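You operate a simulated robot arm through the tools that you are given. There is no shell and no other tool. Be economical: measure what you need, move in short steps, check, and stop when the job is done.

You are at the controls of a simulated robot arm. One attempt, no reset.

JOB
Put the narrow silver heatsink on the black board on the brown table. Then take the wide silver heatsink and put it on the red board on the top of the orange bench. Then take the steel foot from the top of the packing table and put it on the white table. Do these in the order given.

It is judged by the outcome, as a careful person would: the job done as asked, and still so three seconds after it is handed in. It fails if anything else is knocked over, pushed out of place, dropped, spilled or broken.

ROBOT AND FRAMES
A 5-joint arm with a two-finger parallel gripper on a trunk, on a base that drives. Base frame: it is fixed to the floor where the robot stands at the start and does not move with it; the origin is under the middle of the robot, x ahead of it, y to its left, z up; the surface under the hand at the start is at about z = 0.76. Readings come in m, degrees, newtons and seconds.
It reaches about 1.134 m from its shoulder. Its first joint turns from -149.0 to 149.0 degrees. Places, roughly: black board [-1.25, -2.5, 0.75]; narrow silver heatsink (3x3x3 cm) [0.5, 0, 0.8]; steel foot [4.5, 4.25, 0.75]; white table [0.6, 2.3, 0.8]; wide silver heatsink (3x3x3 cm) [0.5, 0.1, 0.8]. Payload 1.57 kg.
The tool frame sits at the grasp point between the pads (the TCP): z along the fingers, y along the line on which they close. The tips reach 0.03 m beyond it. Largest opening 0.11 m; finger width 0.024, thickness 0.012; the body of the gripper, 0.048 by 0.112 m, starts 0.078 m behind the TCP.
Orientation is that of the tool frame in the base frame, as a unit quaternion [w, x, y, z]. With the fingers straight down and closing along the base's y, the tool's x points along the base's -x, its y along +y and its z along -z.

CONTROLS
- The arm moves only by the tool drive_tool. Its argument "plan" is a list of rows, each a list of 3 entries, a list of its own where there are three numbers: the shift along the tool's x, y, z in units of 500 mm (1.0 is 500 mm), then the turn, a rotation vector about the tool's x, y, z in units of 60 degrees (1.0 is 60 degrees), then the gripper command, from -1 (shut) to 1 (fully open), values between in proportion. In form: [[[tx, ty, tz], [wx, wy, wz], fingers], ...]. A call has 1 to 12 rows; each row is the pose to reach, as a shift and turn from the pose commanded when the call began, along the tool's axes at that moment. A call with a number of a shift or a turn outside -1 to 1 is refused whole. Each row takes 0.2 s and may step no farther than 0.05 m and 8.6 degrees from the row before; otherwise, or with a gripper value out of range, the whole call is refused. Where a pose cannot be reached the arm comes as near as it can. A force on the tool above 40 N (or 10 N above the force at the start of the call, whichever is more), or a blocked arm, ends the call early, and 0.2 s more pass. The fingers move at their own pace (about 0.072 m/s each) and stop on an object; they squeeze with about 36 N. The grip force told is the motor's: it shows also when the fingers shut on nothing. Time passes only in rows, and 0.2 s behind the last, so rows that repeat a pose let the fingers close. It gives the time, the measured TCP pose, the force on the tool (base axes), the opening and the grip force at its end, in the units of the frame above (readings bear some noise), with the torque about the TCP (base axes, N m) and any sound that the robot's microphone picked up.
- Cameras (640 x 400 px; columns grow to the right, rows downward): "scene" is now at [0.0074, 0.1208, 1.7745]; the picture's right is [-0.66, -0.75, -0.00], its down [-0.62, 0.55, -0.55] and it looks along [0.41, -0.36, -0.83] (base axes); focal length 256 px, centre (320, 200). "wrist" rides on the gripper at [0.07, 0.016, -0.141] in the tool frame; the picture's right is [-0.23, 0.97, 0.00], its down [-0.86, -0.20, -0.48] and it looks along [-0.47, -0.11, 0.88] (tool axes); focal length 222 px, centre (320, 200). There is no depth. A picture from a camera that has moved, and an enlarged one, comes with that camera's place and axes in the base frame and with its lens.
- get_image(camera): a new picture of that camera. The clock stands still meanwhile.
- move_column(by): slides the trunk up (or, below 0, down) by that many m; the arm and the scene camera ride with it, the base frame stays. It gives what a move gives, with no picture.
- roll_base(legs): drives the robot by 1 to 6 legs, each [ahead, turn to the left] in m and degrees, along the robot's own axes; the way and the turn of a leg run together, so that a leg with both is an arc; at most 1.5 m and 180 degrees a leg. The arm and the cameras ride along, it lands a little off, and it stops where it bumps. It gives what a move gives.
- head_to(pan, tilt): turns the head with the scene camera to pan (to the left, within 155 degrees either way) and tilt (down, from -29 to 69), counted from straight ahead of the robot. It gives what a move gives.
- inspect(camera, box): a new picture of the part [left, top, right, bottom] of that camera's present view, enlarged. The clock stands still meanwhile.
- hand_in(): hands the job in; it is judged then, once.

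Work in short steps. Places have to be worked out from the pictures, the camera data and where the tool is seen: move nearer, look again, correct. Check each grasp and each placing, and mend what went wrong. You have 165 turns and 108 pictures in all, those below and enlarged ones among them. Open the gripper and draw the arm clear of the work before you hand the job in, unless the task says otherwise; then end with one line.

The tools are called after "Request:" as name(argument=value, ...) on one line, values as JSON. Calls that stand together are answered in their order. drive_tool: Moves the arm, as the interface text tells. Its arguments: {"type":"object","properties":{"plan":{"type":"array"}},"required":["plan"]} The other tools are called the same way: move_column (by) slides the trunk up or down; roll_base (legs) drives the base; head_to (pan, tilt) turns the head that bears the scene camera; get_image (camera) takes a picture; inspect (camera, box) takes an enlarged picture of a part of a camera's view; hand_in () hands the job in.

At the start:

```text
time: 0.0
tcp_pos: [0.6579, -0.1715, 1.0729]
tool_rot: [0.0, 0.005, 1.0, 0.0]
contact_force: [-0.9, 0.9, 0.6]
torque: [0.03, 0.0, 0.01]
grip_width: 0.1101
grip_force: 0.0
trunk travel left (down, up): [-0.806, 0.164]
robot x, y, heading: [0.0007, -0.0034, 0.2]
head pan, tilt: [-41.6, 56.6]
```

scene: 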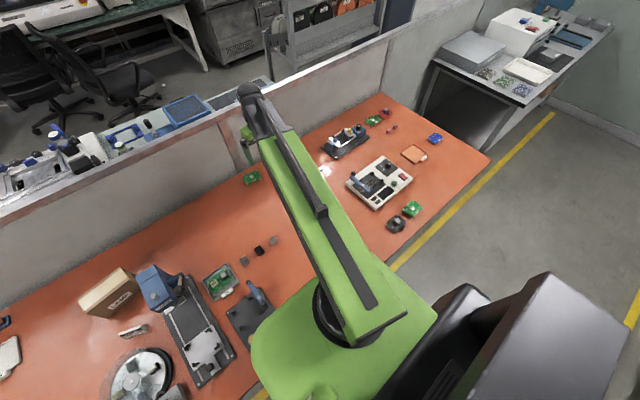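
wrist: 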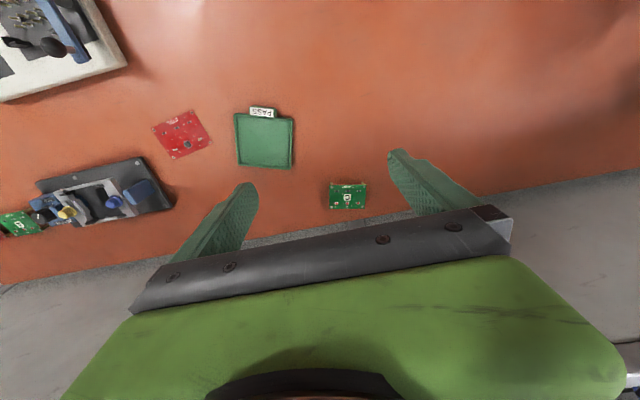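

The three small cubes near scene pixel (258,250) match the heatsink places (~[0.5, 0..0.1]). I'll enlarge that part to tell them apart.

Request:
inspect(camera="scene", box=[200, 220, 300, 283])

Request:
inspect(camera="scene", box=[320, 90, 480, 190])

```text
6.35 times, centred on (250, 252) of scene
camera zoom: at [0.0074, 0.1208, 1.7745], right [-0.66, -0.75, 0.0], down [-0.62, 0.55, -0.55], along [0.41, -0.36, -0.83], focal length 1623 px, centre (764, -127)
```

zoom: 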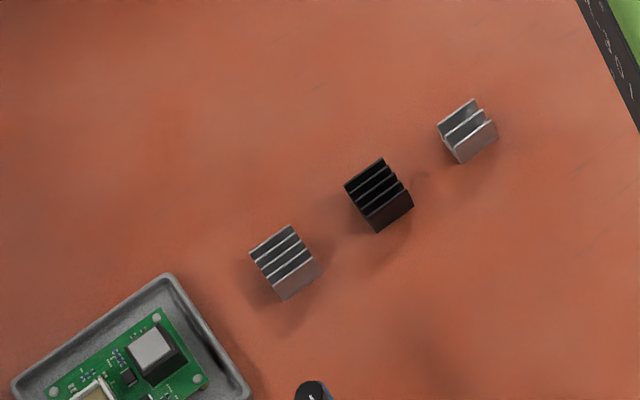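

```text
4.00 times, centred on (400, 140) of scene
camera zoom: at [0.0074, 0.1208, 1.7745], right [-0.66, -0.75, 0.0], down [-0.62, 0.55, -0.55], along [0.41, -0.36, -0.83], focal length 1023 px, centre (0, 440)
```

zoom: 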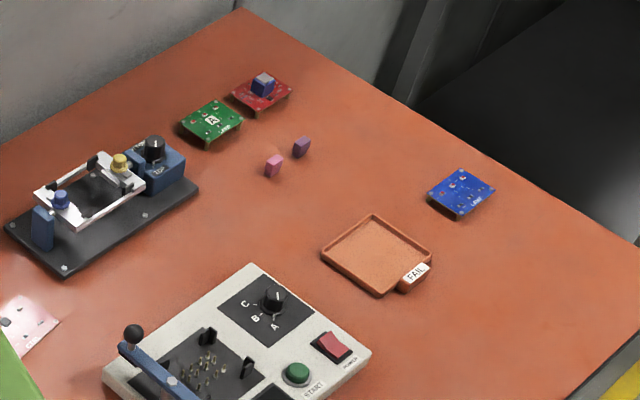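

Narrow (3-fin) heatsink is at about (0.477, -0.03), the black one is in the middle, the wide one at (0.48, 0.11). I move above the narrow one for a wrist look.

Request:
drive_tool(plan=[[[0.06, 0.048, 0.04], [0, 0, 0], 0], [[0.12, 0.096, 0.08], [0, 0, 0], 0], [[0.18, 0.144, 0.12], [0, 0, 0], 0], [[0.24, 0.192, 0.16], [0, 0, 0], 0], [[0.3, 0.24, 0.2], [0, 0, 0], 0], [[0.36, 0.286, 0.24], [0, 0, 0], 0]])

Request:
get_image(camera="wrist")

```text
time: 1.4
tcp_pos: [0.5728, -0.027, 1.0719]
tool_rot: [-0.002, 0.004, 1.0, 0.0]
contact_force: [0.6, 0.4, -0.2]
torque: [-0.03, 0.01, 0.0]
grip_width: 0.0549
grip_force: 0.1
out of reach, approached as far as the arm can: row 1, 2, 3, 4, 5, 6
trunk travel left (down, up): [-0.806, 0.164]
robot x, y, heading: [-0.0021, 0.0002, 0.4]
head pan, tilt: [-41.6, 56.6]
```

```text
103 pictures are left
camera wrist: at [0.5025, -0.009, 1.2137], right [0.24, 0.97, 0.0], down [0.85, -0.21, 0.48], along [0.46, -0.11, -0.88], focal length 222 px, centre (320, 200)
```

wrist: 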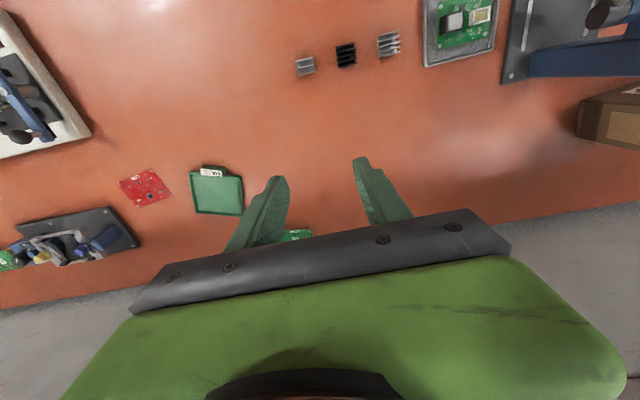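

The arm can't go lower or nearer here, so I'll back the base 0.1 m and lower the trunk by 0.12 m.

Request:
roll_base(legs=[[-0.1, 0]])

Request:
move_column(by=-0.12)

Request:
get_image(camera="wrist")

```text
time: 2.5
tcp_pos: [0.4699, -0.0274, 1.0737]
tool_rot: [0.0, 0.005, 1.0, -0.001]
contact_force: [-0.5, 0.1, 0.1]
torque: [0.01, -0.03, 0.01]
grip_width: 0.0551
grip_force: 0.3
trunk travel left (down, up): [-0.806, 0.164]
robot x, y, heading: [-0.0994, 0.0012, -0.1]
head pan, tilt: [-41.6, 56.6]
```

```text
time: 4.0
tcp_pos: [0.4732, -0.0286, 0.9514]
tool_rot: [-0.002, 0.004, 1.0, 0.0]
contact_force: [-0.4, -0.6, 0.0]
torque: [0.0, -0.01, -0.04]
grip_width: 0.055
grip_force: 0.0
trunk travel left (down, up): [-0.686, 0.284]
robot x, y, heading: [-0.0945, 0.0018, -0.1]
head pan, tilt: [-41.6, 56.6]
```

```text
102 pictures are left
camera wrist: at [0.4022, -0.0104, 1.0938], right [0.24, 0.97, 0.0], down [0.85, -0.21, 0.48], along [0.46, -0.11, -0.88], focal length 222 px, centre (320, 200)
```

wrist: 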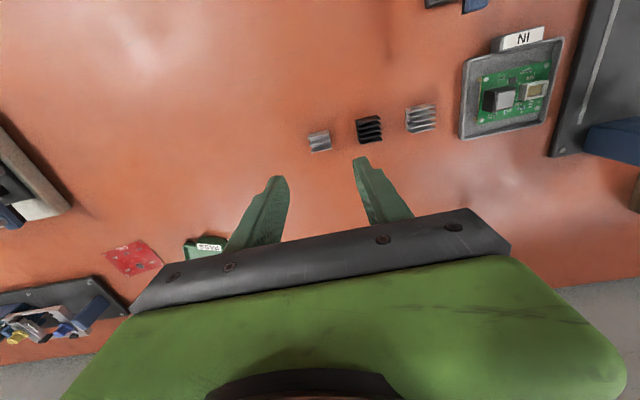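

Narrow heatsink at (0.478, -0.028), under the TCP. I'll narrow the opening to 50 mm, shift 4 mm forward, then lower the trunk 0.11 m.

Request:
drive_tool(plan=[[[-0.009, 0.001, 0], [0, 0, 0], -0.09], [[-0.009, 0.001, 0], [0, 0, 0], -0.09]])

Request:
move_column(by=-0.11)

Request:
get_image(camera="wrist")

```text
time: 4.6
tcp_pos: [0.4771, -0.0275, 0.9532]
tool_rot: [-0.001, 0.006, 1.0, 0.0]
contact_force: [0.6, 0.0, -0.3]
torque: [-0.01, 0.0, 0.02]
grip_width: 0.0498
grip_force: 0.0
trunk travel left (down, up): [-0.686, 0.284]
robot x, y, heading: [-0.1006, -0.0053, -0.2]
head pan, tilt: [-41.6, 56.6]
```

```text
time: 6.1
tcp_pos: [0.4772, -0.0267, 0.8427]
tool_rot: [-0.001, 0.006, 1.0, 0.0]
contact_force: [0.4, -0.1, 0.2]
torque: [-0.01, 0.01, 0.01]
grip_width: 0.0501
grip_force: 0.2
trunk travel left (down, up): [-0.576, 0.394]
robot x, y, heading: [-0.1008, -0.0022, 0.1]
head pan, tilt: [-41.6, 56.6]
```

```text
101 pictures are left
camera wrist: at [0.4071, -0.0093, 0.9838], right [0.24, 0.97, 0.0], down [0.85, -0.21, 0.48], along [0.46, -0.11, -0.88], focal length 222 px, centre (320, 200)
```

wrist: 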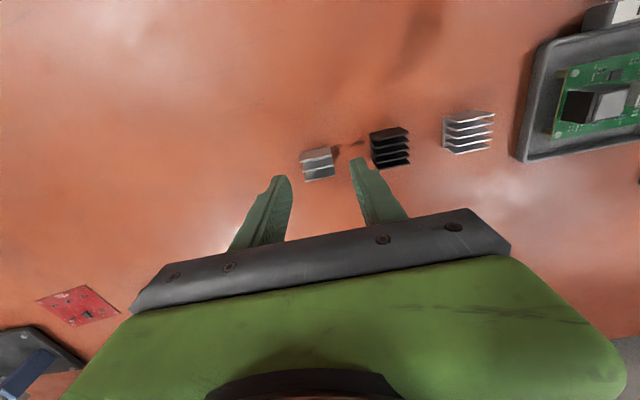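

Alignment is good. I descend 4.5 cm with the arm under its force guard.

Request:
drive_tool(plan=[[[0, -0.002, 0.03], [0, 0, 0], -0.09], [[0, -0.002, 0.06], [0, 0, 0], -0.09], [[0, -0.002, 0.09], [0, 0, 0], -0.09]])

Request:
get_image(camera="wrist")

```text
time: 6.9
tcp_pos: [0.4769, -0.027, 0.8423]
tool_rot: [-0.002, 0.005, 1.0, 0.0]
contact_force: [0.5, 0.1, 0.0]
torque: [0.01, -0.01, 0.02]
grip_width: 0.05
grip_force: 0.1
out of reach, approached as far as the arm can: row 1, 2, 3
trunk travel left (down, up): [-0.576, 0.394]
robot x, y, heading: [-0.0981, -0.0016, -0.2]
head pan, tilt: [-41.6, 56.6]
```

```text
100 pictures are left
camera wrist: at [0.4071, -0.0093, 0.9838], right [0.24, 0.97, 0.0], down [0.85, -0.21, 0.48], along [0.46, -0.11, -0.88], focal length 222 px, centre (320, 200)
```

wrist: 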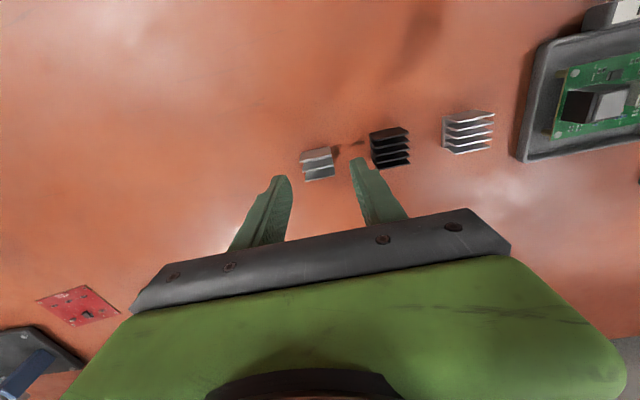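

The arm is at its limit, so I lower with the trunk in two steps.

Request:
move_column(by=-0.03)

Request:
move_column(by=-0.017)

Request:
drive_tool(plan=[[[0, 0, 0], [0, 0, 0], -1], [[0, 0, 0], [0, 0, 0], -1], [[0, 0, 0], [0, 0, 0], -1]])

Request:
get_image(camera="wrist")

```text
time: 7.6
tcp_pos: [0.478, -0.028, 0.8125]
tool_rot: [-0.001, 0.006, 1.0, 0.0]
contact_force: [-0.4, -0.7, 0.6]
torque: [0.01, -0.01, 0.03]
grip_width: 0.0501
grip_force: 0.1
trunk travel left (down, up): [-0.546, 0.424]
robot x, y, heading: [-0.0994, 0.0018, 0.1]
head pan, tilt: [-41.6, 56.6]
```

```text
time: 8.2
tcp_pos: [0.4782, -0.0266, 0.796]
tool_rot: [-0.002, 0.004, 1.0, 0.0]
contact_force: [-0.1, -0.1, -0.1]
torque: [0.0, 0.02, 0.0]
grip_width: 0.0502
grip_force: 0.0
trunk travel left (down, up): [-0.529, 0.441]
robot x, y, heading: [-0.099, -0.0029, -0.0]
head pan, tilt: [-41.6, 56.6]
```

```text
time: 9.1
tcp_pos: [0.4775, -0.0278, 0.7955]
tool_rot: [-0.002, 0.005, 1.0, 0.0]
contact_force: [0.4, -0.8, 1.5]
torque: [0.01, 0.01, 0.01]
grip_width: 0.0285
grip_force: 35.8
trunk travel left (down, up): [-0.529, 0.441]
robot x, y, heading: [-0.098, -0.0005, 0.0]
head pan, tilt: [-41.6, 56.6]
```

```text
99 pictures are left
camera wrist: at [0.4071, -0.0093, 0.9368], right [0.24, 0.97, 0.0], down [0.85, -0.21, 0.48], along [0.46, -0.11, -0.88], focal length 222 px, centre (320, 200)
```

wrist: 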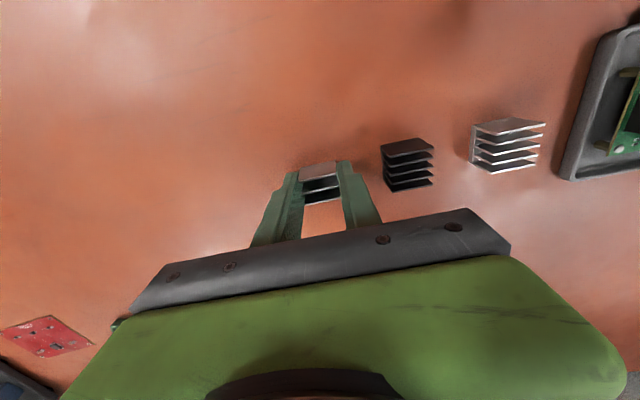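

Gripped at 28.5 mm. I lift with the trunk and look around for the way to the black board.

Request:
move_column(by=0.35)

Request:
head_to(pan=-60, tilt=35)

Request:
get_image(camera="scene")

Request:
head_to(pan=-120, tilt=30)

Request:
get_image(camera="scene")

Request:
head_to(pan=60, tilt=25)

Request:
get_image(camera="scene")

Request:
head_to(pan=130, tilt=25)

Request:
get_image(camera="scene")

```text
time: 12.5
tcp_pos: [0.4771, -0.027, 1.1455]
tool_rot: [-0.002, 0.005, 1.0, -0.001]
contact_force: [-0.3, 0.8, 0.3]
torque: [0.02, -0.02, 0.01]
grip_width: 0.0284
grip_force: 36.3
trunk travel left (down, up): [-0.879, 0.091]
robot x, y, heading: [-0.0991, -0.0013, 0.0]
head pan, tilt: [-41.6, 56.6]
```

```text
time: 13.3
tcp_pos: [0.4784, -0.0272, 1.1462]
tool_rot: [-0.002, 0.005, 1.0, 0.0]
contact_force: [0.3, 0.1, 0.7]
torque: [0.01, 0.01, 0.0]
grip_width: 0.0286
grip_force: 36.0
trunk travel left (down, up): [-0.879, 0.091]
robot x, y, heading: [-0.1009, -0.0013, 0.3]
head pan, tilt: [-60.0, 35.0]
```

```text
98 pictures are left
camera scene: at [-0.1012, 0.0913, 1.8777], right [-0.87, -0.5, 0.0], down [-0.29, 0.5, -0.82], along [0.41, -0.71, -0.57], focal length 256 px, centre (320, 200)
```

scene: 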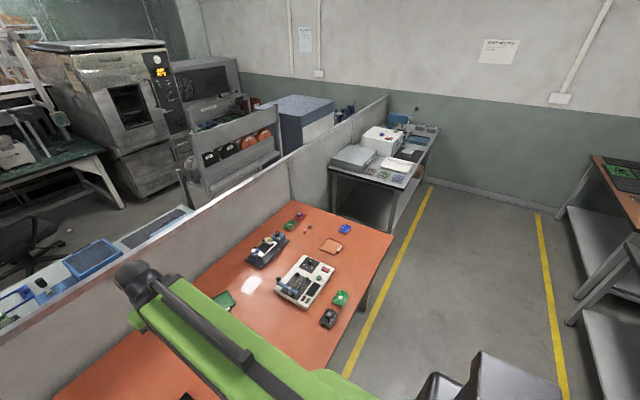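

```text
time: 14.6
tcp_pos: [0.4778, -0.0265, 1.1464]
tool_rot: [-0.002, 0.005, 1.0, 0.0]
contact_force: [0.0, 1.3, -0.5]
torque: [-0.02, 0.01, 0.04]
grip_width: 0.0284
grip_force: 35.3
trunk travel left (down, up): [-0.879, 0.091]
robot x, y, heading: [-0.1025, -0.0017, -0.2]
head pan, tilt: [-120.0, 30.0]
```

```text
97 pictures are left
camera scene: at [-0.1904, 0.089, 1.8855], right [-0.87, 0.5, 0.0], down [0.25, 0.43, -0.87], along [-0.43, -0.75, -0.5], focal length 256 px, centre (320, 200)
```

scene: 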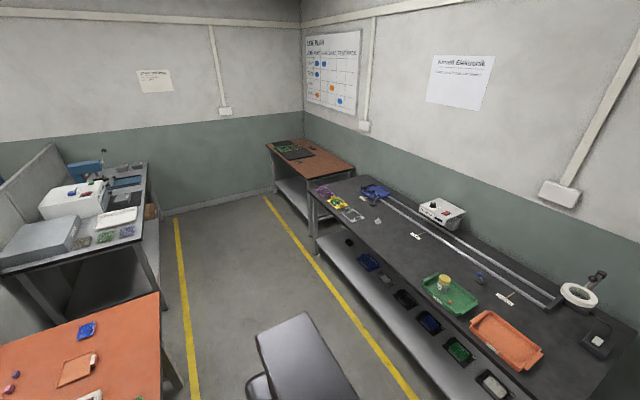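

```text
time: 17.3
tcp_pos: [0.4783, -0.028, 1.1463]
tool_rot: [-0.002, 0.005, 1.0, 0.0]
contact_force: [0.3, -0.3, -0.6]
torque: [0.0, -0.05, 0.01]
grip_width: 0.0285
grip_force: 36.1
trunk travel left (down, up): [-0.879, 0.091]
robot x, y, heading: [-0.1017, -0.0013, 0.3]
head pan, tilt: [60.0, 25.0]
```

```text
96 pictures are left
camera scene: at [-0.0992, 0.2472, 1.8935], right [0.87, -0.5, 0.0], down [-0.21, -0.37, -0.91], along [0.45, 0.78, -0.42], focal length 256 px, centre (320, 200)
```

scene: 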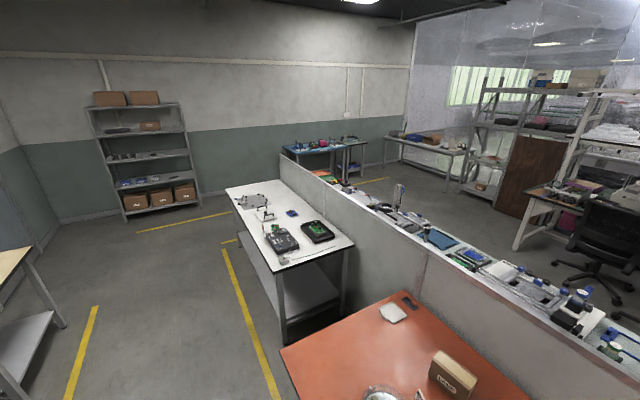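

```text
time: 18.7
tcp_pos: [0.4771, -0.0272, 1.1451]
tool_rot: [-0.002, 0.006, 1.0, 0.0]
contact_force: [-1.1, 0.1, -1.3]
torque: [-0.01, 0.02, 0.02]
grip_width: 0.0285
grip_force: 36.3
trunk travel left (down, up): [-0.879, 0.091]
robot x, y, heading: [-0.0966, -0.0037, 0.1]
head pan, tilt: [130.0, 25.0]
```

```text
95 pictures are left
camera scene: at [-0.2045, 0.238, 1.8935], right [0.77, 0.64, 0.0], down [0.27, -0.32, -0.91], along [-0.58, 0.69, -0.42], focal length 256 px, centre (320, 200)
```

scene: 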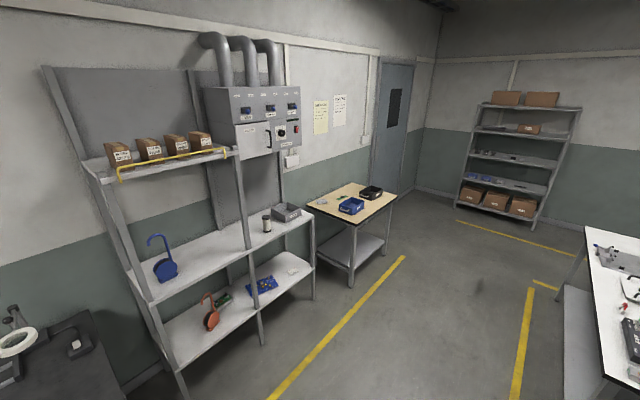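

Brown table is in the far corner around (-1.5, -2.7). I zoom there.

Request:
head_to(pan=-120, tilt=25)

Request:
inspect(camera="scene", box=[250, 140, 410, 240])

```text
time: 22.2
tcp_pos: [0.4776, -0.0268, 1.1447]
tool_rot: [-0.002, 0.006, 1.0, 0.001]
contact_force: [0.2, -0.3, -0.1]
torque: [0.0, -0.02, 0.02]
grip_width: 0.0283
grip_force: 37.0
trunk travel left (down, up): [-0.879, 0.091]
robot x, y, heading: [-0.1028, -0.0015, -0.1]
head pan, tilt: [-120.0, 25.0]
```

```text
4.00 times, centred on (330, 190) of scene
camera zoom: at [-0.1913, 0.0876, 1.8935], right [-0.87, 0.5, 0.0], down [0.21, 0.37, -0.91], along [-0.45, -0.79, -0.42], focal length 1023 px, centre (280, 240)
```

zoom: 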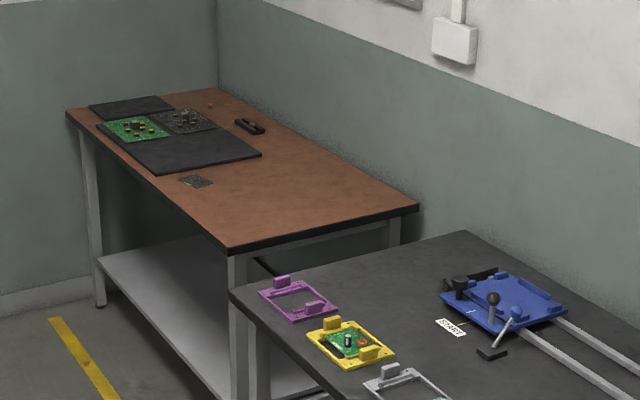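

Brown table: front edge near x=-1.28, the small black board on the bare wood at about (-1.40, -2.56) (the other dark PCB lies on a mat farther off). I drive back into the aisle, turn right, and go down it.

Request:
roll_base(legs=[[-0.45, 0], [0, -90], [1.2, 0]])

Request:
head_to(pan=-20, tilt=35)

Request:
get_image(camera="scene")

```text
time: 34.4
tcp_pos: [-0.5464, -1.7871, 1.145]
tool_rot: [-0.001, 0.706, 0.708, 0.0]
contact_force: [0.4, -0.2, -0.2]
torque: [0.01, 0.03, -0.01]
grip_width: 0.0282
grip_force: 35.9
trunk travel left (down, up): [-0.879, 0.091]
robot x, y, heading: [-0.5257, -1.2096, -88.7]
head pan, tilt: [-120.0, 25.0]
```

```text
time: 36.2
tcp_pos: [-0.5463, -1.7874, 1.1458]
tool_rot: [0.0, 0.706, 0.709, 0.001]
contact_force: [-0.4, -0.7, -0.2]
torque: [-0.01, 0.04, -0.01]
grip_width: 0.0286
grip_force: 36.1
trunk travel left (down, up): [-0.879, 0.091]
robot x, y, heading: [-0.5261, -1.2055, -89.0]
head pan, tilt: [-20.0, 35.0]
```

```text
93 pictures are left
camera scene: at [-0.3866, -1.2456, 1.8778], right [-0.95, 0.33, 0.0], down [0.19, 0.54, -0.82], along [-0.27, -0.77, -0.57], focal length 256 px, centre (320, 200)
```

scene: 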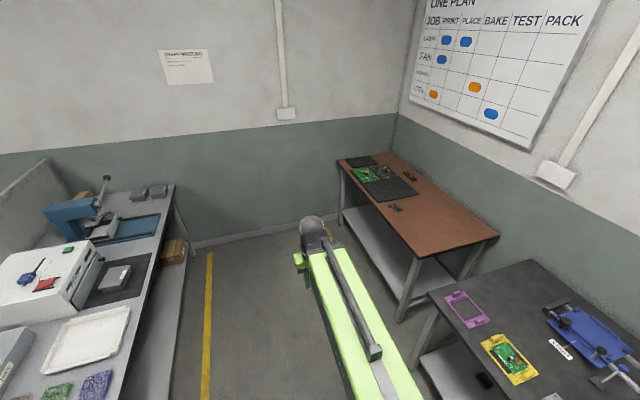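

Board now estimated at about (-1.40, -2.5). I drive on and turn to face the table.

Request:
roll_base(legs=[[1.28, 0], [0, -91]])

Request:
head_to(pan=0, tilt=50)

Request:
get_image(camera="scene")

Request:
get_image(camera="wrist")

```text
time: 46.5
tcp_pos: [-1.1028, -2.4252, 1.1455]
tool_rot: [0.001, 1.0, -0.03, 0.003]
contact_force: [-0.9, 0.1, -0.5]
torque: [-0.07, -0.04, -0.04]
grip_width: 0.0284
grip_force: 35.4
trunk travel left (down, up): [-0.879, 0.091]
robot x, y, heading: [-0.5243, -2.4422, 178.0]
head pan, tilt: [-20.0, 35.0]
```

```text
time: 47.3
tcp_pos: [-1.1012, -2.4254, 1.1459]
tool_rot: [0.0, 1.0, -0.031, 0.002]
contact_force: [-0.1, -0.3, 0.7]
torque: [-0.03, 0.02, -0.01]
grip_width: 0.0285
grip_force: 36.1
trunk travel left (down, up): [-0.879, 0.091]
robot x, y, heading: [-0.5216, -2.4468, 178.0]
head pan, tilt: [0.0, 50.0]
```

```text
92 pictures are left
camera scene: at [-0.5629, -2.6149, 1.8561], right [0.03, 1.0, 0.0], down [0.77, -0.03, -0.64], along [-0.64, 0.02, -0.77], focal length 256 px, centre (320, 200)
```

scene: 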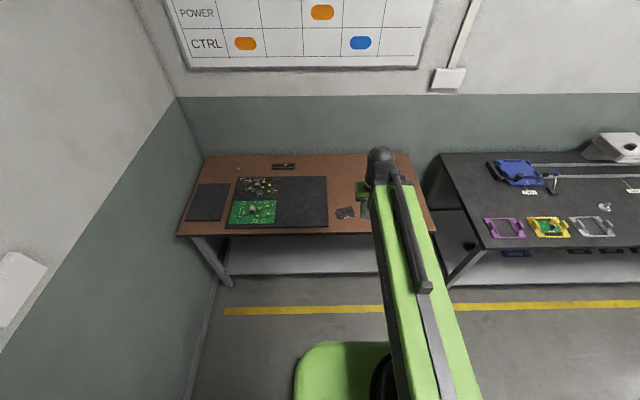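

```text
91 pictures are left
camera wrist: at [-1.0349, -2.4451, 1.2867], right [-0.29, -0.96, 0.0], down [-0.84, 0.25, 0.48], along [-0.46, 0.14, -0.88], focal length 222 px, centre (320, 200)
```

wrist: 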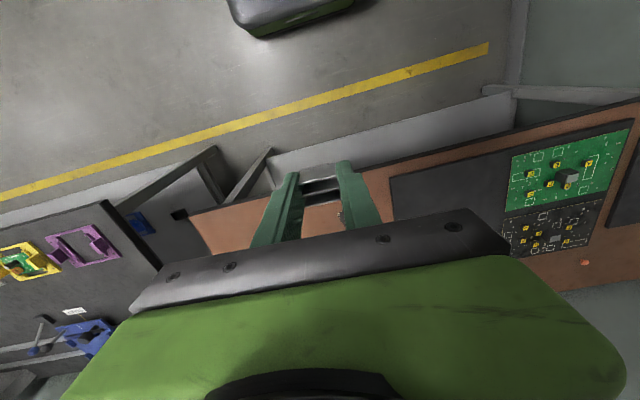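

I zoom to see the black board and the green thing beside it.

Request:
inspect(camera="scene", box=[220, 165, 380, 240])

```text
4.00 times, centred on (300, 202) of scene
camera zoom: at [-0.5629, -2.6149, 1.8561], right [0.03, 1.0, 0.0], down [0.77, -0.03, -0.64], along [-0.64, 0.02, -0.77], focal length 1023 px, centre (400, 190)
```

zoom: 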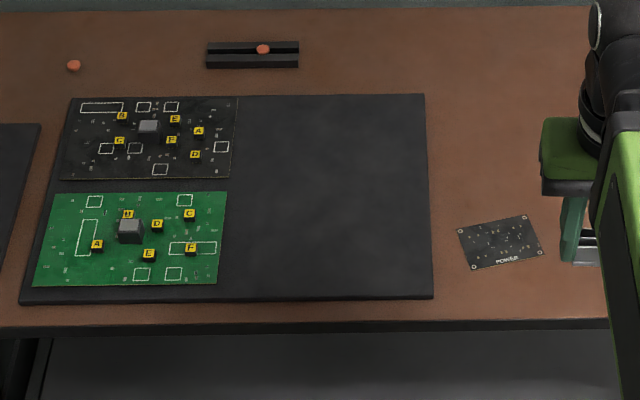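

The "POWER" black board lies at (-1.386, -2.455), matching the hint. I extend the arm 0.285 m toward it at this height.

Request:
drive_tool(plan=[[[-0.095, 0.015, 0], [0, 0, 0], -1], [[-0.19, 0.03, 0], [0, 0, 0], -1], [[-0.285, 0.045, 0], [0, 0, 0], -1], [[-0.38, 0.06, 0], [0, 0, 0], -1], [[-0.475, 0.075, 0], [0, 0, 0], -1], [[-0.565, 0.092, 0], [0, 0, 0], -1], [[-0.565, 0.092, 0], [0, 0, 0], -1]])

Request:
get_image(camera="wrist")

```text
time: 48.9
tcp_pos: [-1.384, -2.4529, 1.1459]
tool_rot: [0.0, 1.0, -0.031, 0.001]
contact_force: [0.1, -0.1, 0.0]
torque: [0.0, 0.01, 0.01]
grip_width: 0.0283
grip_force: 35.8
trunk travel left (down, up): [-0.879, 0.091]
robot x, y, heading: [-0.5249, -2.4486, 178.2]
head pan, tilt: [0.0, 50.0]
```

```text
89 pictures are left
camera wrist: at [-1.3165, -2.4722, 1.287], right [-0.29, -0.96, 0.0], down [-0.84, 0.25, 0.48], along [-0.46, 0.14, -0.88], focal length 222 px, centre (320, 200)
```

wrist: 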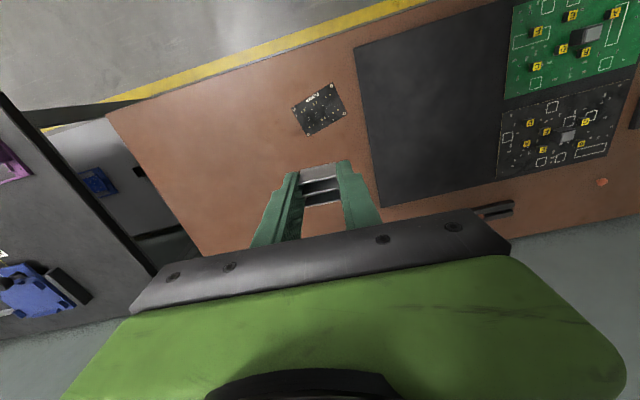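

Board sits right below. I lower the trunk 0.28 m and look again.

Request:
move_column(by=-0.28)

Request:
get_image(camera="wrist")

```text
time: 51.8
tcp_pos: [-1.3833, -2.4523, 0.8657]
tool_rot: [0.0, 1.0, -0.03, 0.002]
contact_force: [0.0, -0.3, -0.4]
torque: [0.0, -0.02, 0.02]
grip_width: 0.0282
grip_force: 35.6
trunk travel left (down, up): [-0.599, 0.371]
robot x, y, heading: [-0.5251, -2.4423, 178.0]
head pan, tilt: [0.0, 50.0]
```

```text
88 pictures are left
camera wrist: at [-1.3167, -2.4721, 1.0068], right [-0.29, -0.96, 0.0], down [-0.84, 0.25, 0.48], along [-0.46, 0.14, -0.88], focal length 222 px, centre (320, 200)
```

wrist: 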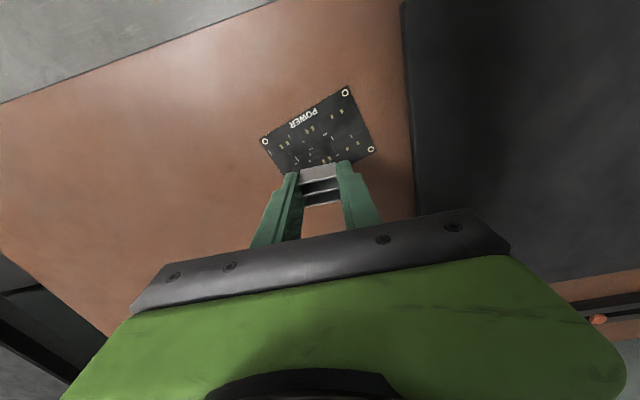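

Board centre is 5 mm toward +x; I shift and descend to ~0.80 with the arm.

Request:
drive_tool(plan=[[[0.01, -0.003, 0.04], [0, 0, 0], -1], [[0.01, -0.003, 0.08], [0, 0, 0], -1], [[0.01, -0.003, 0.11], [0, 0, 0], -1], [[0.01, -0.003, 0.126], [0, 0, 0], -1], [[0.01, -0.003, 0.126], [0, 0, 0], -1]])

Request:
inspect(camera="wrist", box=[230, 90, 430, 215])

```text
time: 53.0
tcp_pos: [-1.3785, -2.4511, 0.8663]
tool_rot: [0.001, 1.0, -0.031, 0.002]
contact_force: [-0.6, -0.8, -0.6]
torque: [0.0, -0.02, -0.01]
grip_width: 0.0284
grip_force: 36.2
out of reach, approached as far as the arm can: row 1, 2, 3, 4, 5
trunk travel left (down, up): [-0.599, 0.371]
robot x, y, heading: [-0.522, -2.4441, 178.2]
head pan, tilt: [0.0, 50.0]
```

```text
3.20 times, centred on (330, 152) of wrist
camera zoom: at [-1.3111, -2.4711, 1.0067], right [-0.29, -0.96, 0.0], down [-0.84, 0.25, 0.48], along [-0.46, 0.14, -0.88], focal length 711 px, centre (288, 352)
```

zoom: 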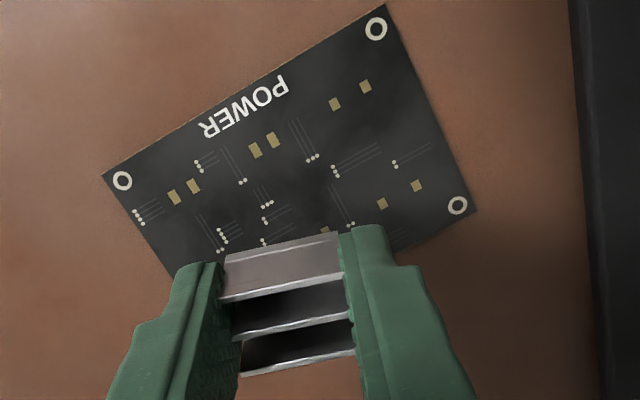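

The arm refuses lower heights again, so I use the trunk: down 5 cm, then small steps watching the force.

Request:
move_column(by=-0.055)

Request:
move_column(by=-0.01)

Request:
inspect(camera="wrist", box=[230, 90, 430, 215])

```text
time: 53.9
tcp_pos: [-1.3764, -2.4525, 0.8131]
tool_rot: [0.001, 1.0, -0.029, 0.001]
contact_force: [-2.0, -1.1, 23.5]
torque: [0.01, 0.1, -0.02]
grip_width: 0.0284
grip_force: 36.3
trunk travel left (down, up): [-0.544, 0.426]
robot x, y, heading: [-0.5246, -2.4483, 178.2]
head pan, tilt: [0.0, 50.0]
```

```text
time: 54.2
tcp_pos: [-1.3762, -2.4524, 0.8125]
tool_rot: [-0.001, 1.0, -0.031, -0.001]
contact_force: [-0.5, 0.3, 30.4]
torque: [-0.02, -0.04, -0.03]
grip_width: 0.0283
grip_force: 35.8
trunk travel left (down, up): [-0.543, 0.427]
robot x, y, heading: [-0.5252, -2.445, 178.0]
head pan, tilt: [0.0, 50.0]
stopped: the force on the tool passed its limit at 50 N (the readings are from after the stop); the commanded pose is now the measured one
```

```text
3.20 times, centred on (330, 152) of wrist
camera zoom: at [-1.309, -2.4712, 0.9532], right [-0.29, -0.96, 0.0], down [-0.84, 0.25, 0.48], along [-0.46, 0.14, -0.88], focal length 711 px, centre (288, 352)
```

zoom: 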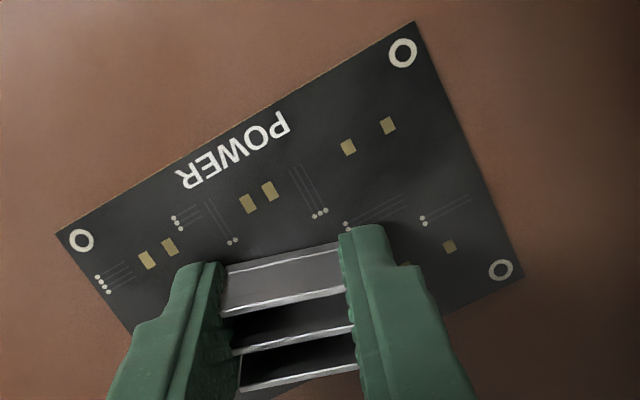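

Contact at z=0.8125, with the heatsink 3 mm from the board's centre. I ease up 1 mm and open.

Request:
move_column(by=0.001)

Request:
drive_tool(plan=[[[0, 0, 0], [0, 0, 0], -0.2], [[0, 0, 0], [0, 0, 0], 0.0], [[0, 0, 0], [0, 0, 0], 0.0]])

Request:
move_column(by=0.1)

Request:
get_image(camera="wrist")

```text
time: 54.7
tcp_pos: [-1.3758, -2.451, 0.8118]
tool_rot: [0.001, 1.0, -0.03, 0.0]
contact_force: [3.0, 0.3, 20.4]
torque: [0.0, -0.12, -0.02]
grip_width: 0.0285
grip_force: 36.2
trunk travel left (down, up): [-0.544, 0.426]
robot x, y, heading: [-0.522, -2.4415, 178.0]
head pan, tilt: [0.0, 50.0]
```

```text
time: 55.5
tcp_pos: [-1.3774, -2.4525, 0.8133]
tool_rot: [-0.001, 1.0, -0.029, 0.0]
contact_force: [0.3, -0.4, 19.7]
torque: [0.01, -0.03, 0.01]
grip_width: 0.0463
grip_force: 0.1
trunk travel left (down, up): [-0.544, 0.426]
robot x, y, heading: [-0.5261, -2.4444, 178.1]
head pan, tilt: [0.0, 50.0]
```

```text
time: 56.9
tcp_pos: [-1.3795, -2.4515, 0.9115]
tool_rot: [0.001, 1.0, -0.03, 0.001]
contact_force: [0.7, -0.2, -0.1]
torque: [-0.02, 0.01, 0.0]
grip_width: 0.055
grip_force: 0.1
trunk travel left (down, up): [-0.644, 0.326]
robot x, y, heading: [-0.5251, -2.4486, 178.3]
head pan, tilt: [0.0, 50.0]
```

```text
85 pictures are left
camera wrist: at [-1.3113, -2.4712, 1.0518], right [-0.29, -0.96, 0.0], down [-0.84, 0.25, 0.48], along [-0.46, 0.14, -0.88], focal length 222 px, centre (320, 200)
```

wrist: 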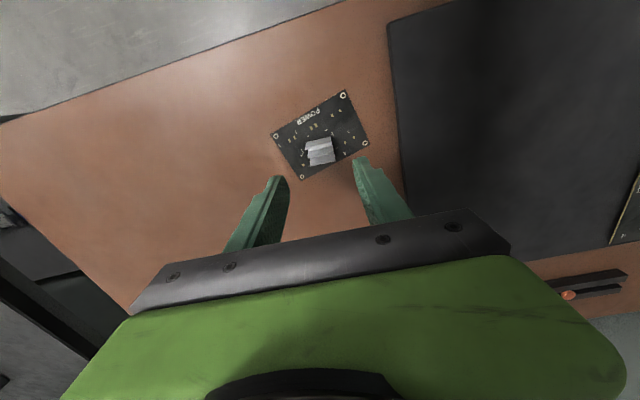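

The narrow heatsink stands on the board. I raise the trunk, pull the arm in and drive back to the orange bench.

Request:
move_column(by=0.3)

Request:
drive_tool(plan=[[[0.095, -0.015, 0], [0, 0, 0], 0], [[0.19, -0.03, 0], [0, 0, 0], 0], [[0.285, -0.045, 0], [0, 0, 0], 0], [[0.38, -0.06, 0], [0, 0, 0], 0], [[0.475, -0.075, 0], [0, 0, 0], 0], [[0.56, -0.09, 0], [0, 0, 0], 0]])

Request:
roll_base(legs=[[0, -88], [1.3, 0], [1.25, 0]])

```text
time: 59.9
tcp_pos: [-1.3792, -2.4515, 1.2108]
tool_rot: [0.001, 1.0, -0.029, 0.001]
contact_force: [-0.1, -0.2, 0.6]
torque: [-0.03, 0.0, -0.01]
grip_width: 0.0551
grip_force: 0.0
trunk travel left (down, up): [-0.944, 0.026]
robot x, y, heading: [-0.5265, -2.4442, 177.8]
head pan, tilt: [0.0, 50.0]
```

```text
time: 61.3
tcp_pos: [-1.0966, -2.4198, 1.2111]
tool_rot: [0.0, 1.0, -0.03, 0.003]
contact_force: [0.2, 0.2, -0.7]
torque: [0.01, 0.01, 0.0]
grip_width: 0.055
grip_force: 0.0
out of reach, approached as far as the arm can: row 6
trunk travel left (down, up): [-0.944, 0.026]
robot x, y, heading: [-0.5214, -2.442, 178.2]
head pan, tilt: [0.0, 50.0]
```

```text
time: 77.4
tcp_pos: [-0.4942, 0.6853, 1.2111]
tool_rot: [-0.002, -0.691, 0.723, -0.002]
contact_force: [0.3, 0.3, -0.3]
torque: [0.0, 0.03, 0.0]
grip_width: 0.0551
grip_force: 0.0
trunk travel left (down, up): [-0.944, 0.026]
robot x, y, heading: [-0.5111, 0.1125, 89.3]
head pan, tilt: [0.0, 50.0]
```

Now at (-0.51, 0.11). I turn to face the bench and close in.

Request:
roll_base(legs=[[0, -89.3], [0.41, 0]])

Request:
head_to(pan=-40, tilt=50)

Request:
get_image(camera="scene")

Request:
get_image(camera="wrist")

```text
time: 83.8
tcp_pos: [0.4793, 0.0801, 1.2108]
tool_rot: [-0.003, 0.013, 1.0, 0.0]
contact_force: [-0.1, -0.1, 0.4]
torque: [0.0, 0.01, -0.02]
grip_width: 0.055
grip_force: 0.1
trunk travel left (down, up): [-0.944, 0.026]
robot x, y, heading: [-0.09, 0.0849, -0.1]
head pan, tilt: [0.0, 50.0]
```

```text
time: 84.8
tcp_pos: [0.4805, 0.0787, 1.2093]
tool_rot: [-0.003, 0.013, 1.0, 0.0]
contact_force: [-0.1, 0.0, 0.4]
torque: [-0.01, -0.01, 0.04]
grip_width: 0.0552
grip_force: 0.1
trunk travel left (down, up): [-0.944, 0.026]
robot x, y, heading: [-0.0941, 0.0882, -0.1]
head pan, tilt: [-40.0, 50.0]
```

```text
84 pictures are left
camera scene: at [-0.0796, 0.2048, 1.9212], right [-0.64, -0.77, 0.0], down [-0.59, 0.49, -0.64], along [0.49, -0.41, -0.77], focal length 256 px, centre (320, 200)
```

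scene: 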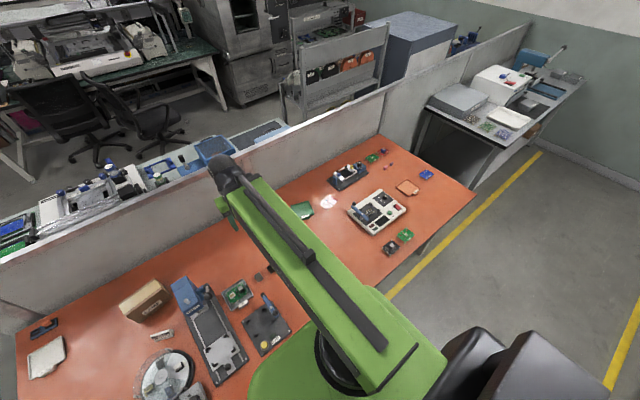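

```text
83 pictures are left
camera wrist: at [0.4097, 0.099, 1.3522], right [0.25, 0.97, 0.0], down [0.85, -0.22, 0.47], along [0.46, -0.12, -0.88], focal length 222 px, centre (320, 200)
```

wrist: 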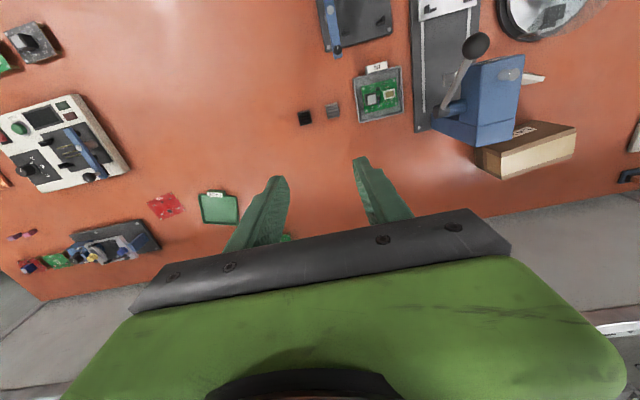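

Wide heatsink at (0.480, 0.112). I move 34 mm left, set a 50 mm opening and lower the trunk.

Request:
drive_tool(plan=[[[0.001, 0.034, 0], [0, 0, 0], -0.09], [[0.002, 0.067, 0], [0, 0, 0], -0.09], [[0.002, 0.067, 0], [0, 0, 0], -0.09]])

Request:
move_column(by=-0.36)

Request:
get_image(camera="wrist")

```text
time: 85.6
tcp_pos: [0.479, 0.1126, 1.2115]
tool_rot: [-0.003, 0.013, 1.0, 0.0]
contact_force: [-0.1, 0.4, 0.2]
torque: [0.0, 0.01, 0.0]
grip_width: 0.0504
grip_force: 0.0
trunk travel left (down, up): [-0.944, 0.026]
robot x, y, heading: [-0.092, 0.0842, -0.2]
head pan, tilt: [-40.0, 50.0]
```

```text
time: 89.1
tcp_pos: [0.479, 0.1124, 0.8518]
tool_rot: [-0.003, 0.013, 1.0, 0.0]
contact_force: [-0.4, 0.4, 0.4]
torque: [0.01, 0.01, -0.03]
grip_width: 0.0503
grip_force: 0.0
trunk travel left (down, up): [-0.584, 0.386]
robot x, y, heading: [-0.0912, 0.0869, -0.0]
head pan, tilt: [-40.0, 50.0]
```

```text
82 pictures are left
camera wrist: at [0.4094, 0.1313, 0.9922], right [0.25, 0.97, 0.0], down [0.85, -0.22, 0.47], along [0.46, -0.12, -0.88], focal length 222 px, centre (320, 200)
```

wrist: 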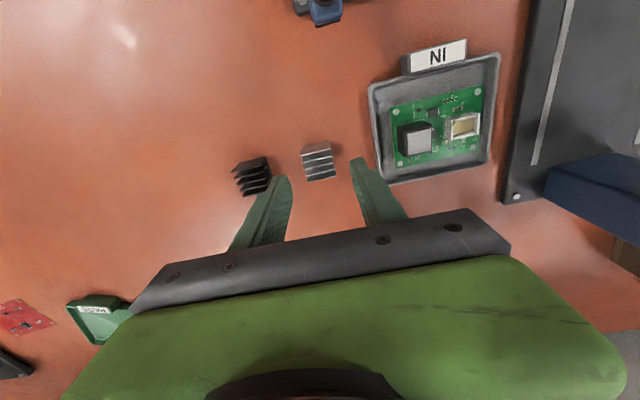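

Aligned. I lower 5.6 cm and close.

Request:
move_column(by=-0.04)

Request:
move_column(by=-0.016)

Request:
drive_tool(plan=[[[0, 0, 0], [0, 0, 0], -1], [[0, 0, 0], [0, 0, 0], -1], [[0, 0, 0], [0, 0, 0], -1]])

Request:
move_column(by=0.25)

Request:
get_image(camera="wrist")

```text
time: 90.0
tcp_pos: [0.4791, 0.1126, 0.8108]
tool_rot: [-0.003, 0.013, 1.0, 0.0]
contact_force: [-1.0, 0.9, 0.3]
torque: [0.0, 0.03, 0.02]
grip_width: 0.0504
grip_force: 0.1
trunk travel left (down, up): [-0.544, 0.426]
robot x, y, heading: [-0.0911, 0.088, -0.1]
head pan, tilt: [-40.0, 50.0]
```

```text
time: 90.6
tcp_pos: [0.4794, 0.112, 0.7941]
tool_rot: [-0.002, 0.013, 1.0, 0.0]
contact_force: [0.4, -0.3, -0.5]
torque: [-0.02, 0.01, 0.0]
grip_width: 0.0501
grip_force: 0.0
trunk travel left (down, up): [-0.528, 0.442]
robot x, y, heading: [-0.0938, 0.0829, -0.1]
head pan, tilt: [-40.0, 50.0]
```

```text
time: 91.4
tcp_pos: [0.4787, 0.1136, 0.7952]
tool_rot: [-0.002, 0.013, 1.0, 0.0]
contact_force: [0.2, -0.2, 0.5]
torque: [0.03, 0.0, -0.01]
grip_width: 0.0288
grip_force: 35.7
trunk travel left (down, up): [-0.528, 0.442]
robot x, y, heading: [-0.0911, 0.085, -0.1]
head pan, tilt: [-40.0, 50.0]
```

```text
time: 94.0
tcp_pos: [0.4791, 0.1126, 1.0441]
tool_rot: [-0.003, 0.013, 1.0, 0.0]
contact_force: [-0.4, -0.5, 0.0]
torque: [0.0, -0.01, -0.01]
grip_width: 0.0285
grip_force: 35.6
trunk travel left (down, up): [-0.778, 0.192]
robot x, y, heading: [-0.0921, 0.0856, -0.1]
head pan, tilt: [-40.0, 50.0]
```

```text
81 pictures are left
camera wrist: at [0.4094, 0.1314, 1.1861], right [0.25, 0.97, 0.0], down [0.85, -0.22, 0.47], along [0.46, -0.12, -0.88], focal length 222 px, centre (320, 200)
```

wrist: 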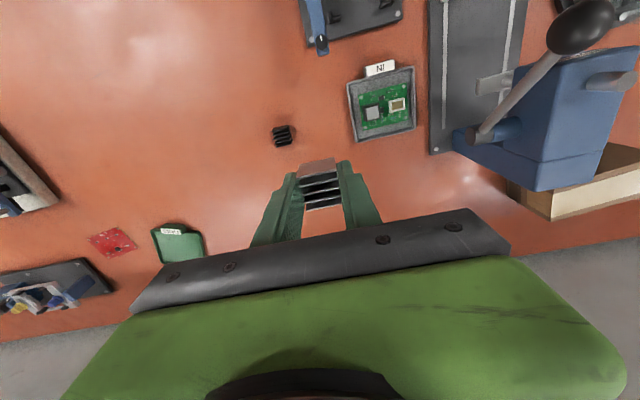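

Wide heatsink is held. Before carrying, I check the red-board candidates with the scene camera.

Request:
inspect(camera="scene", box=[310, 130, 470, 230])

Request:
inspect(camera="wrist", box=[0, 190, 220, 330])

```text
4.00 times, centred on (390, 180) of scene
camera zoom: at [-0.0796, 0.2047, 1.7552], right [-0.64, -0.77, 0.0], down [-0.59, 0.49, -0.64], along [0.49, -0.41, -0.77], focal length 1023 px, centre (40, 280)
```

zoom: 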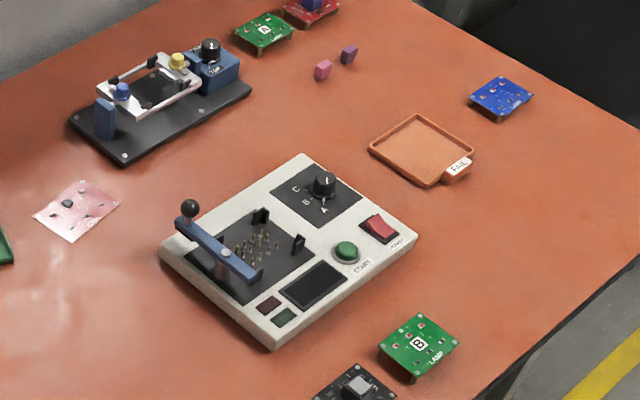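

```text
2.86 times, centred on (110, 260) of wrist
camera zoom: at [0.4094, 0.1314, 1.1861], right [0.25, 0.97, 0.0], down [0.85, -0.22, 0.47], along [0.46, -0.12, -0.88], focal length 635 px, centre (920, 29)
```

zoom: 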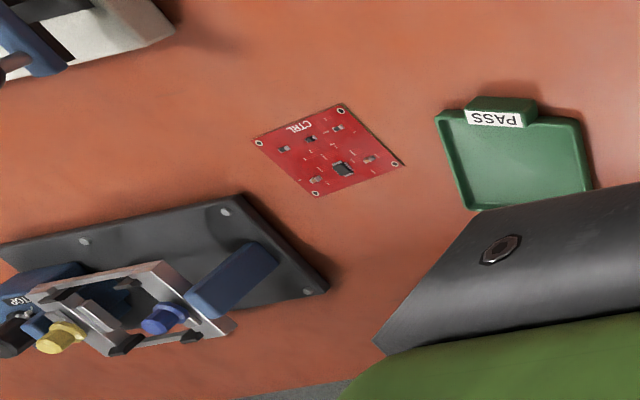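

The flat red "CTRL" board at about (0.62, -0.44) is the match (same kind as POWER; the other red unit already bears a cube). I swing the arm over it at height 1.04.

Request:
drive_tool(plan=[[[-0.0254, -0.09, 0], [0, 0, 0], -1], [[-0.0508, -0.18, 0], [0, 0, 0], -1], [[-0.0762, -0.27, 0], [0, 0, 0], -1], [[-0.1016, -0.36, 0], [0, 0, 0], -1], [[-0.127, -0.45, 0], [0, 0, 0], -1], [[-0.1524, -0.54, 0], [0, 0, 0], -1], [[-0.1778, -0.63, 0], [0, 0, 0], -1], [[-0.2032, -0.72, 0], [0, 0, 0], -1], [[-0.2286, -0.81, 0], [0, 0, 0], -1], [[-0.254, -0.9, 0], [0, 0, 0], -1]])

Request:
drive_tool(plan=[[[-0.02, -0.07, 0], [0, 0, 0], -1], [[-0.04, -0.14, 0], [0, 0, 0], -1], [[-0.056, -0.198, 0], [0, 0, 0], -1], [[-0.056, -0.198, 0], [0, 0, 0], -1]])

Request:
get_image(camera="wrist")

```text
time: 96.2
tcp_pos: [0.5937, -0.3419, 1.0457]
tool_rot: [-0.003, 0.014, 1.0, -0.001]
contact_force: [0.0, -0.6, -0.4]
torque: [-0.01, -0.03, 0.0]
grip_width: 0.0285
grip_force: 35.3
trunk travel left (down, up): [-0.778, 0.192]
robot x, y, heading: [-0.0915, 0.0847, -0.3]
head pan, tilt: [-40.0, 50.0]
```

```text
time: 97.2
tcp_pos: [0.6186, -0.4406, 1.0463]
tool_rot: [-0.003, 0.013, 1.0, 0.001]
contact_force: [-0.4, -0.9, -0.1]
torque: [0.01, 0.03, -0.01]
grip_width: 0.0286
grip_force: 36.7
trunk travel left (down, up): [-0.778, 0.192]
robot x, y, heading: [-0.0926, 0.0839, -0.2]
head pan, tilt: [-40.0, 50.0]
```

```text
78 pictures are left
camera wrist: at [0.5486, -0.4218, 1.1862], right [0.25, 0.97, 0.0], down [0.85, -0.22, 0.47], along [0.46, -0.12, -0.88], focal length 222 px, centre (320, 200)
```

wrist: 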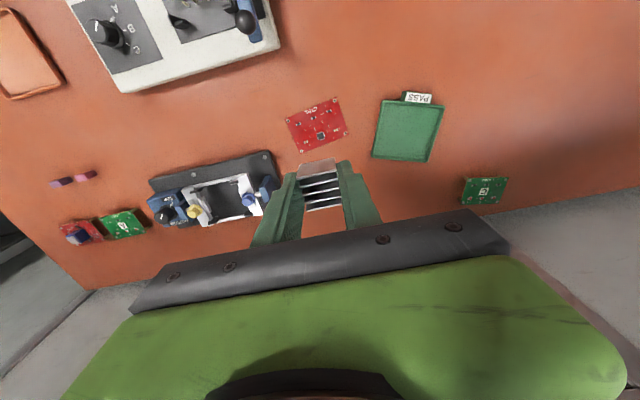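

Board centre reads (0.620, -0.444). I fine-shift and lower 0.21 m.

Request:
drive_tool(plan=[[[-0.003, -0.008, 0], [0, 0, 0], -1], [[-0.003, -0.008, 0], [0, 0, 0], -1]])

Request:
move_column(by=-0.19)

Request:
get_image(camera="wrist")

```text
time: 97.8
tcp_pos: [0.6192, -0.4444, 1.044]
tool_rot: [-0.002, 0.013, 1.0, 0.0]
contact_force: [-0.1, 0.0, 0.1]
torque: [0.03, -0.02, 0.0]
grip_width: 0.0287
grip_force: 35.8
trunk travel left (down, up): [-0.778, 0.192]
robot x, y, heading: [-0.0909, 0.0894, 0.1]
head pan, tilt: [-40.0, 50.0]
```

```text
time: 99.9
tcp_pos: [0.6196, -0.4435, 0.8548]
tool_rot: [-0.003, 0.014, 1.0, 0.0]
contact_force: [0.3, 0.6, 0.2]
torque: [0.01, 0.02, 0.03]
grip_width: 0.0286
grip_force: 35.9
trunk travel left (down, up): [-0.588, 0.382]
robot x, y, heading: [-0.094, 0.0854, -0.3]
head pan, tilt: [-40.0, 50.0]
```

```text
77 pictures are left
camera wrist: at [0.5501, -0.4254, 0.9962], right [0.25, 0.97, 0.0], down [0.85, -0.22, 0.47], along [0.46, -0.12, -0.88], focal length 222 px, centre (320, 200)
```

wrist: 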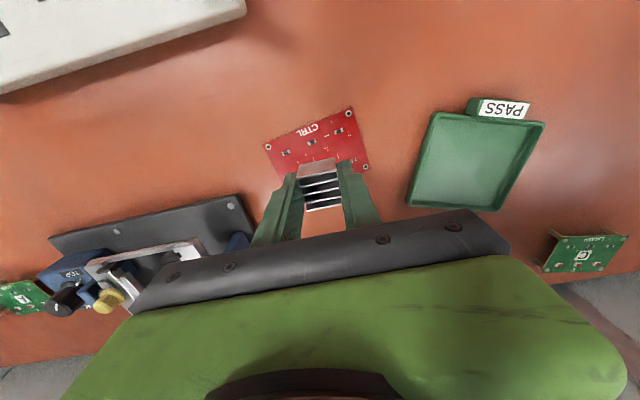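

I check the chip on the board before setting down.

Request:
inspect(camera="scene", box=[300, 145, 380, 195])

Request:
inspect(camera="wrist", box=[240, 95, 400, 215])

```text
8.00 times, centred on (340, 170) of scene
camera zoom: at [-0.0795, 0.2046, 1.5653], right [-0.64, -0.77, 0.0], down [-0.59, 0.49, -0.64], along [0.49, -0.41, -0.77], focal length 2045 px, centre (160, 440)
```

zoom: 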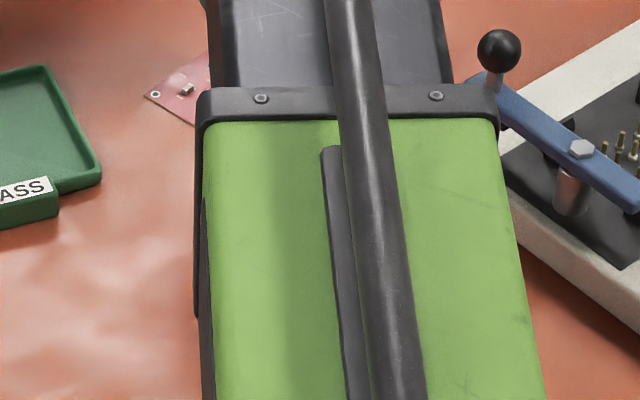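

```text
3.33 times, centred on (320, 155) of wrist
camera zoom: at [0.5501, -0.4254, 0.9962], right [0.25, 0.97, 0.0], down [0.85, -0.22, 0.47], along [0.46, -0.12, -0.88], focal length 740 px, centre (320, 350)
```

zoom: 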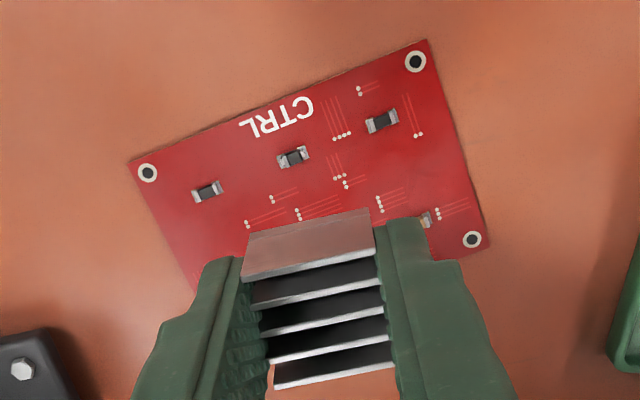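

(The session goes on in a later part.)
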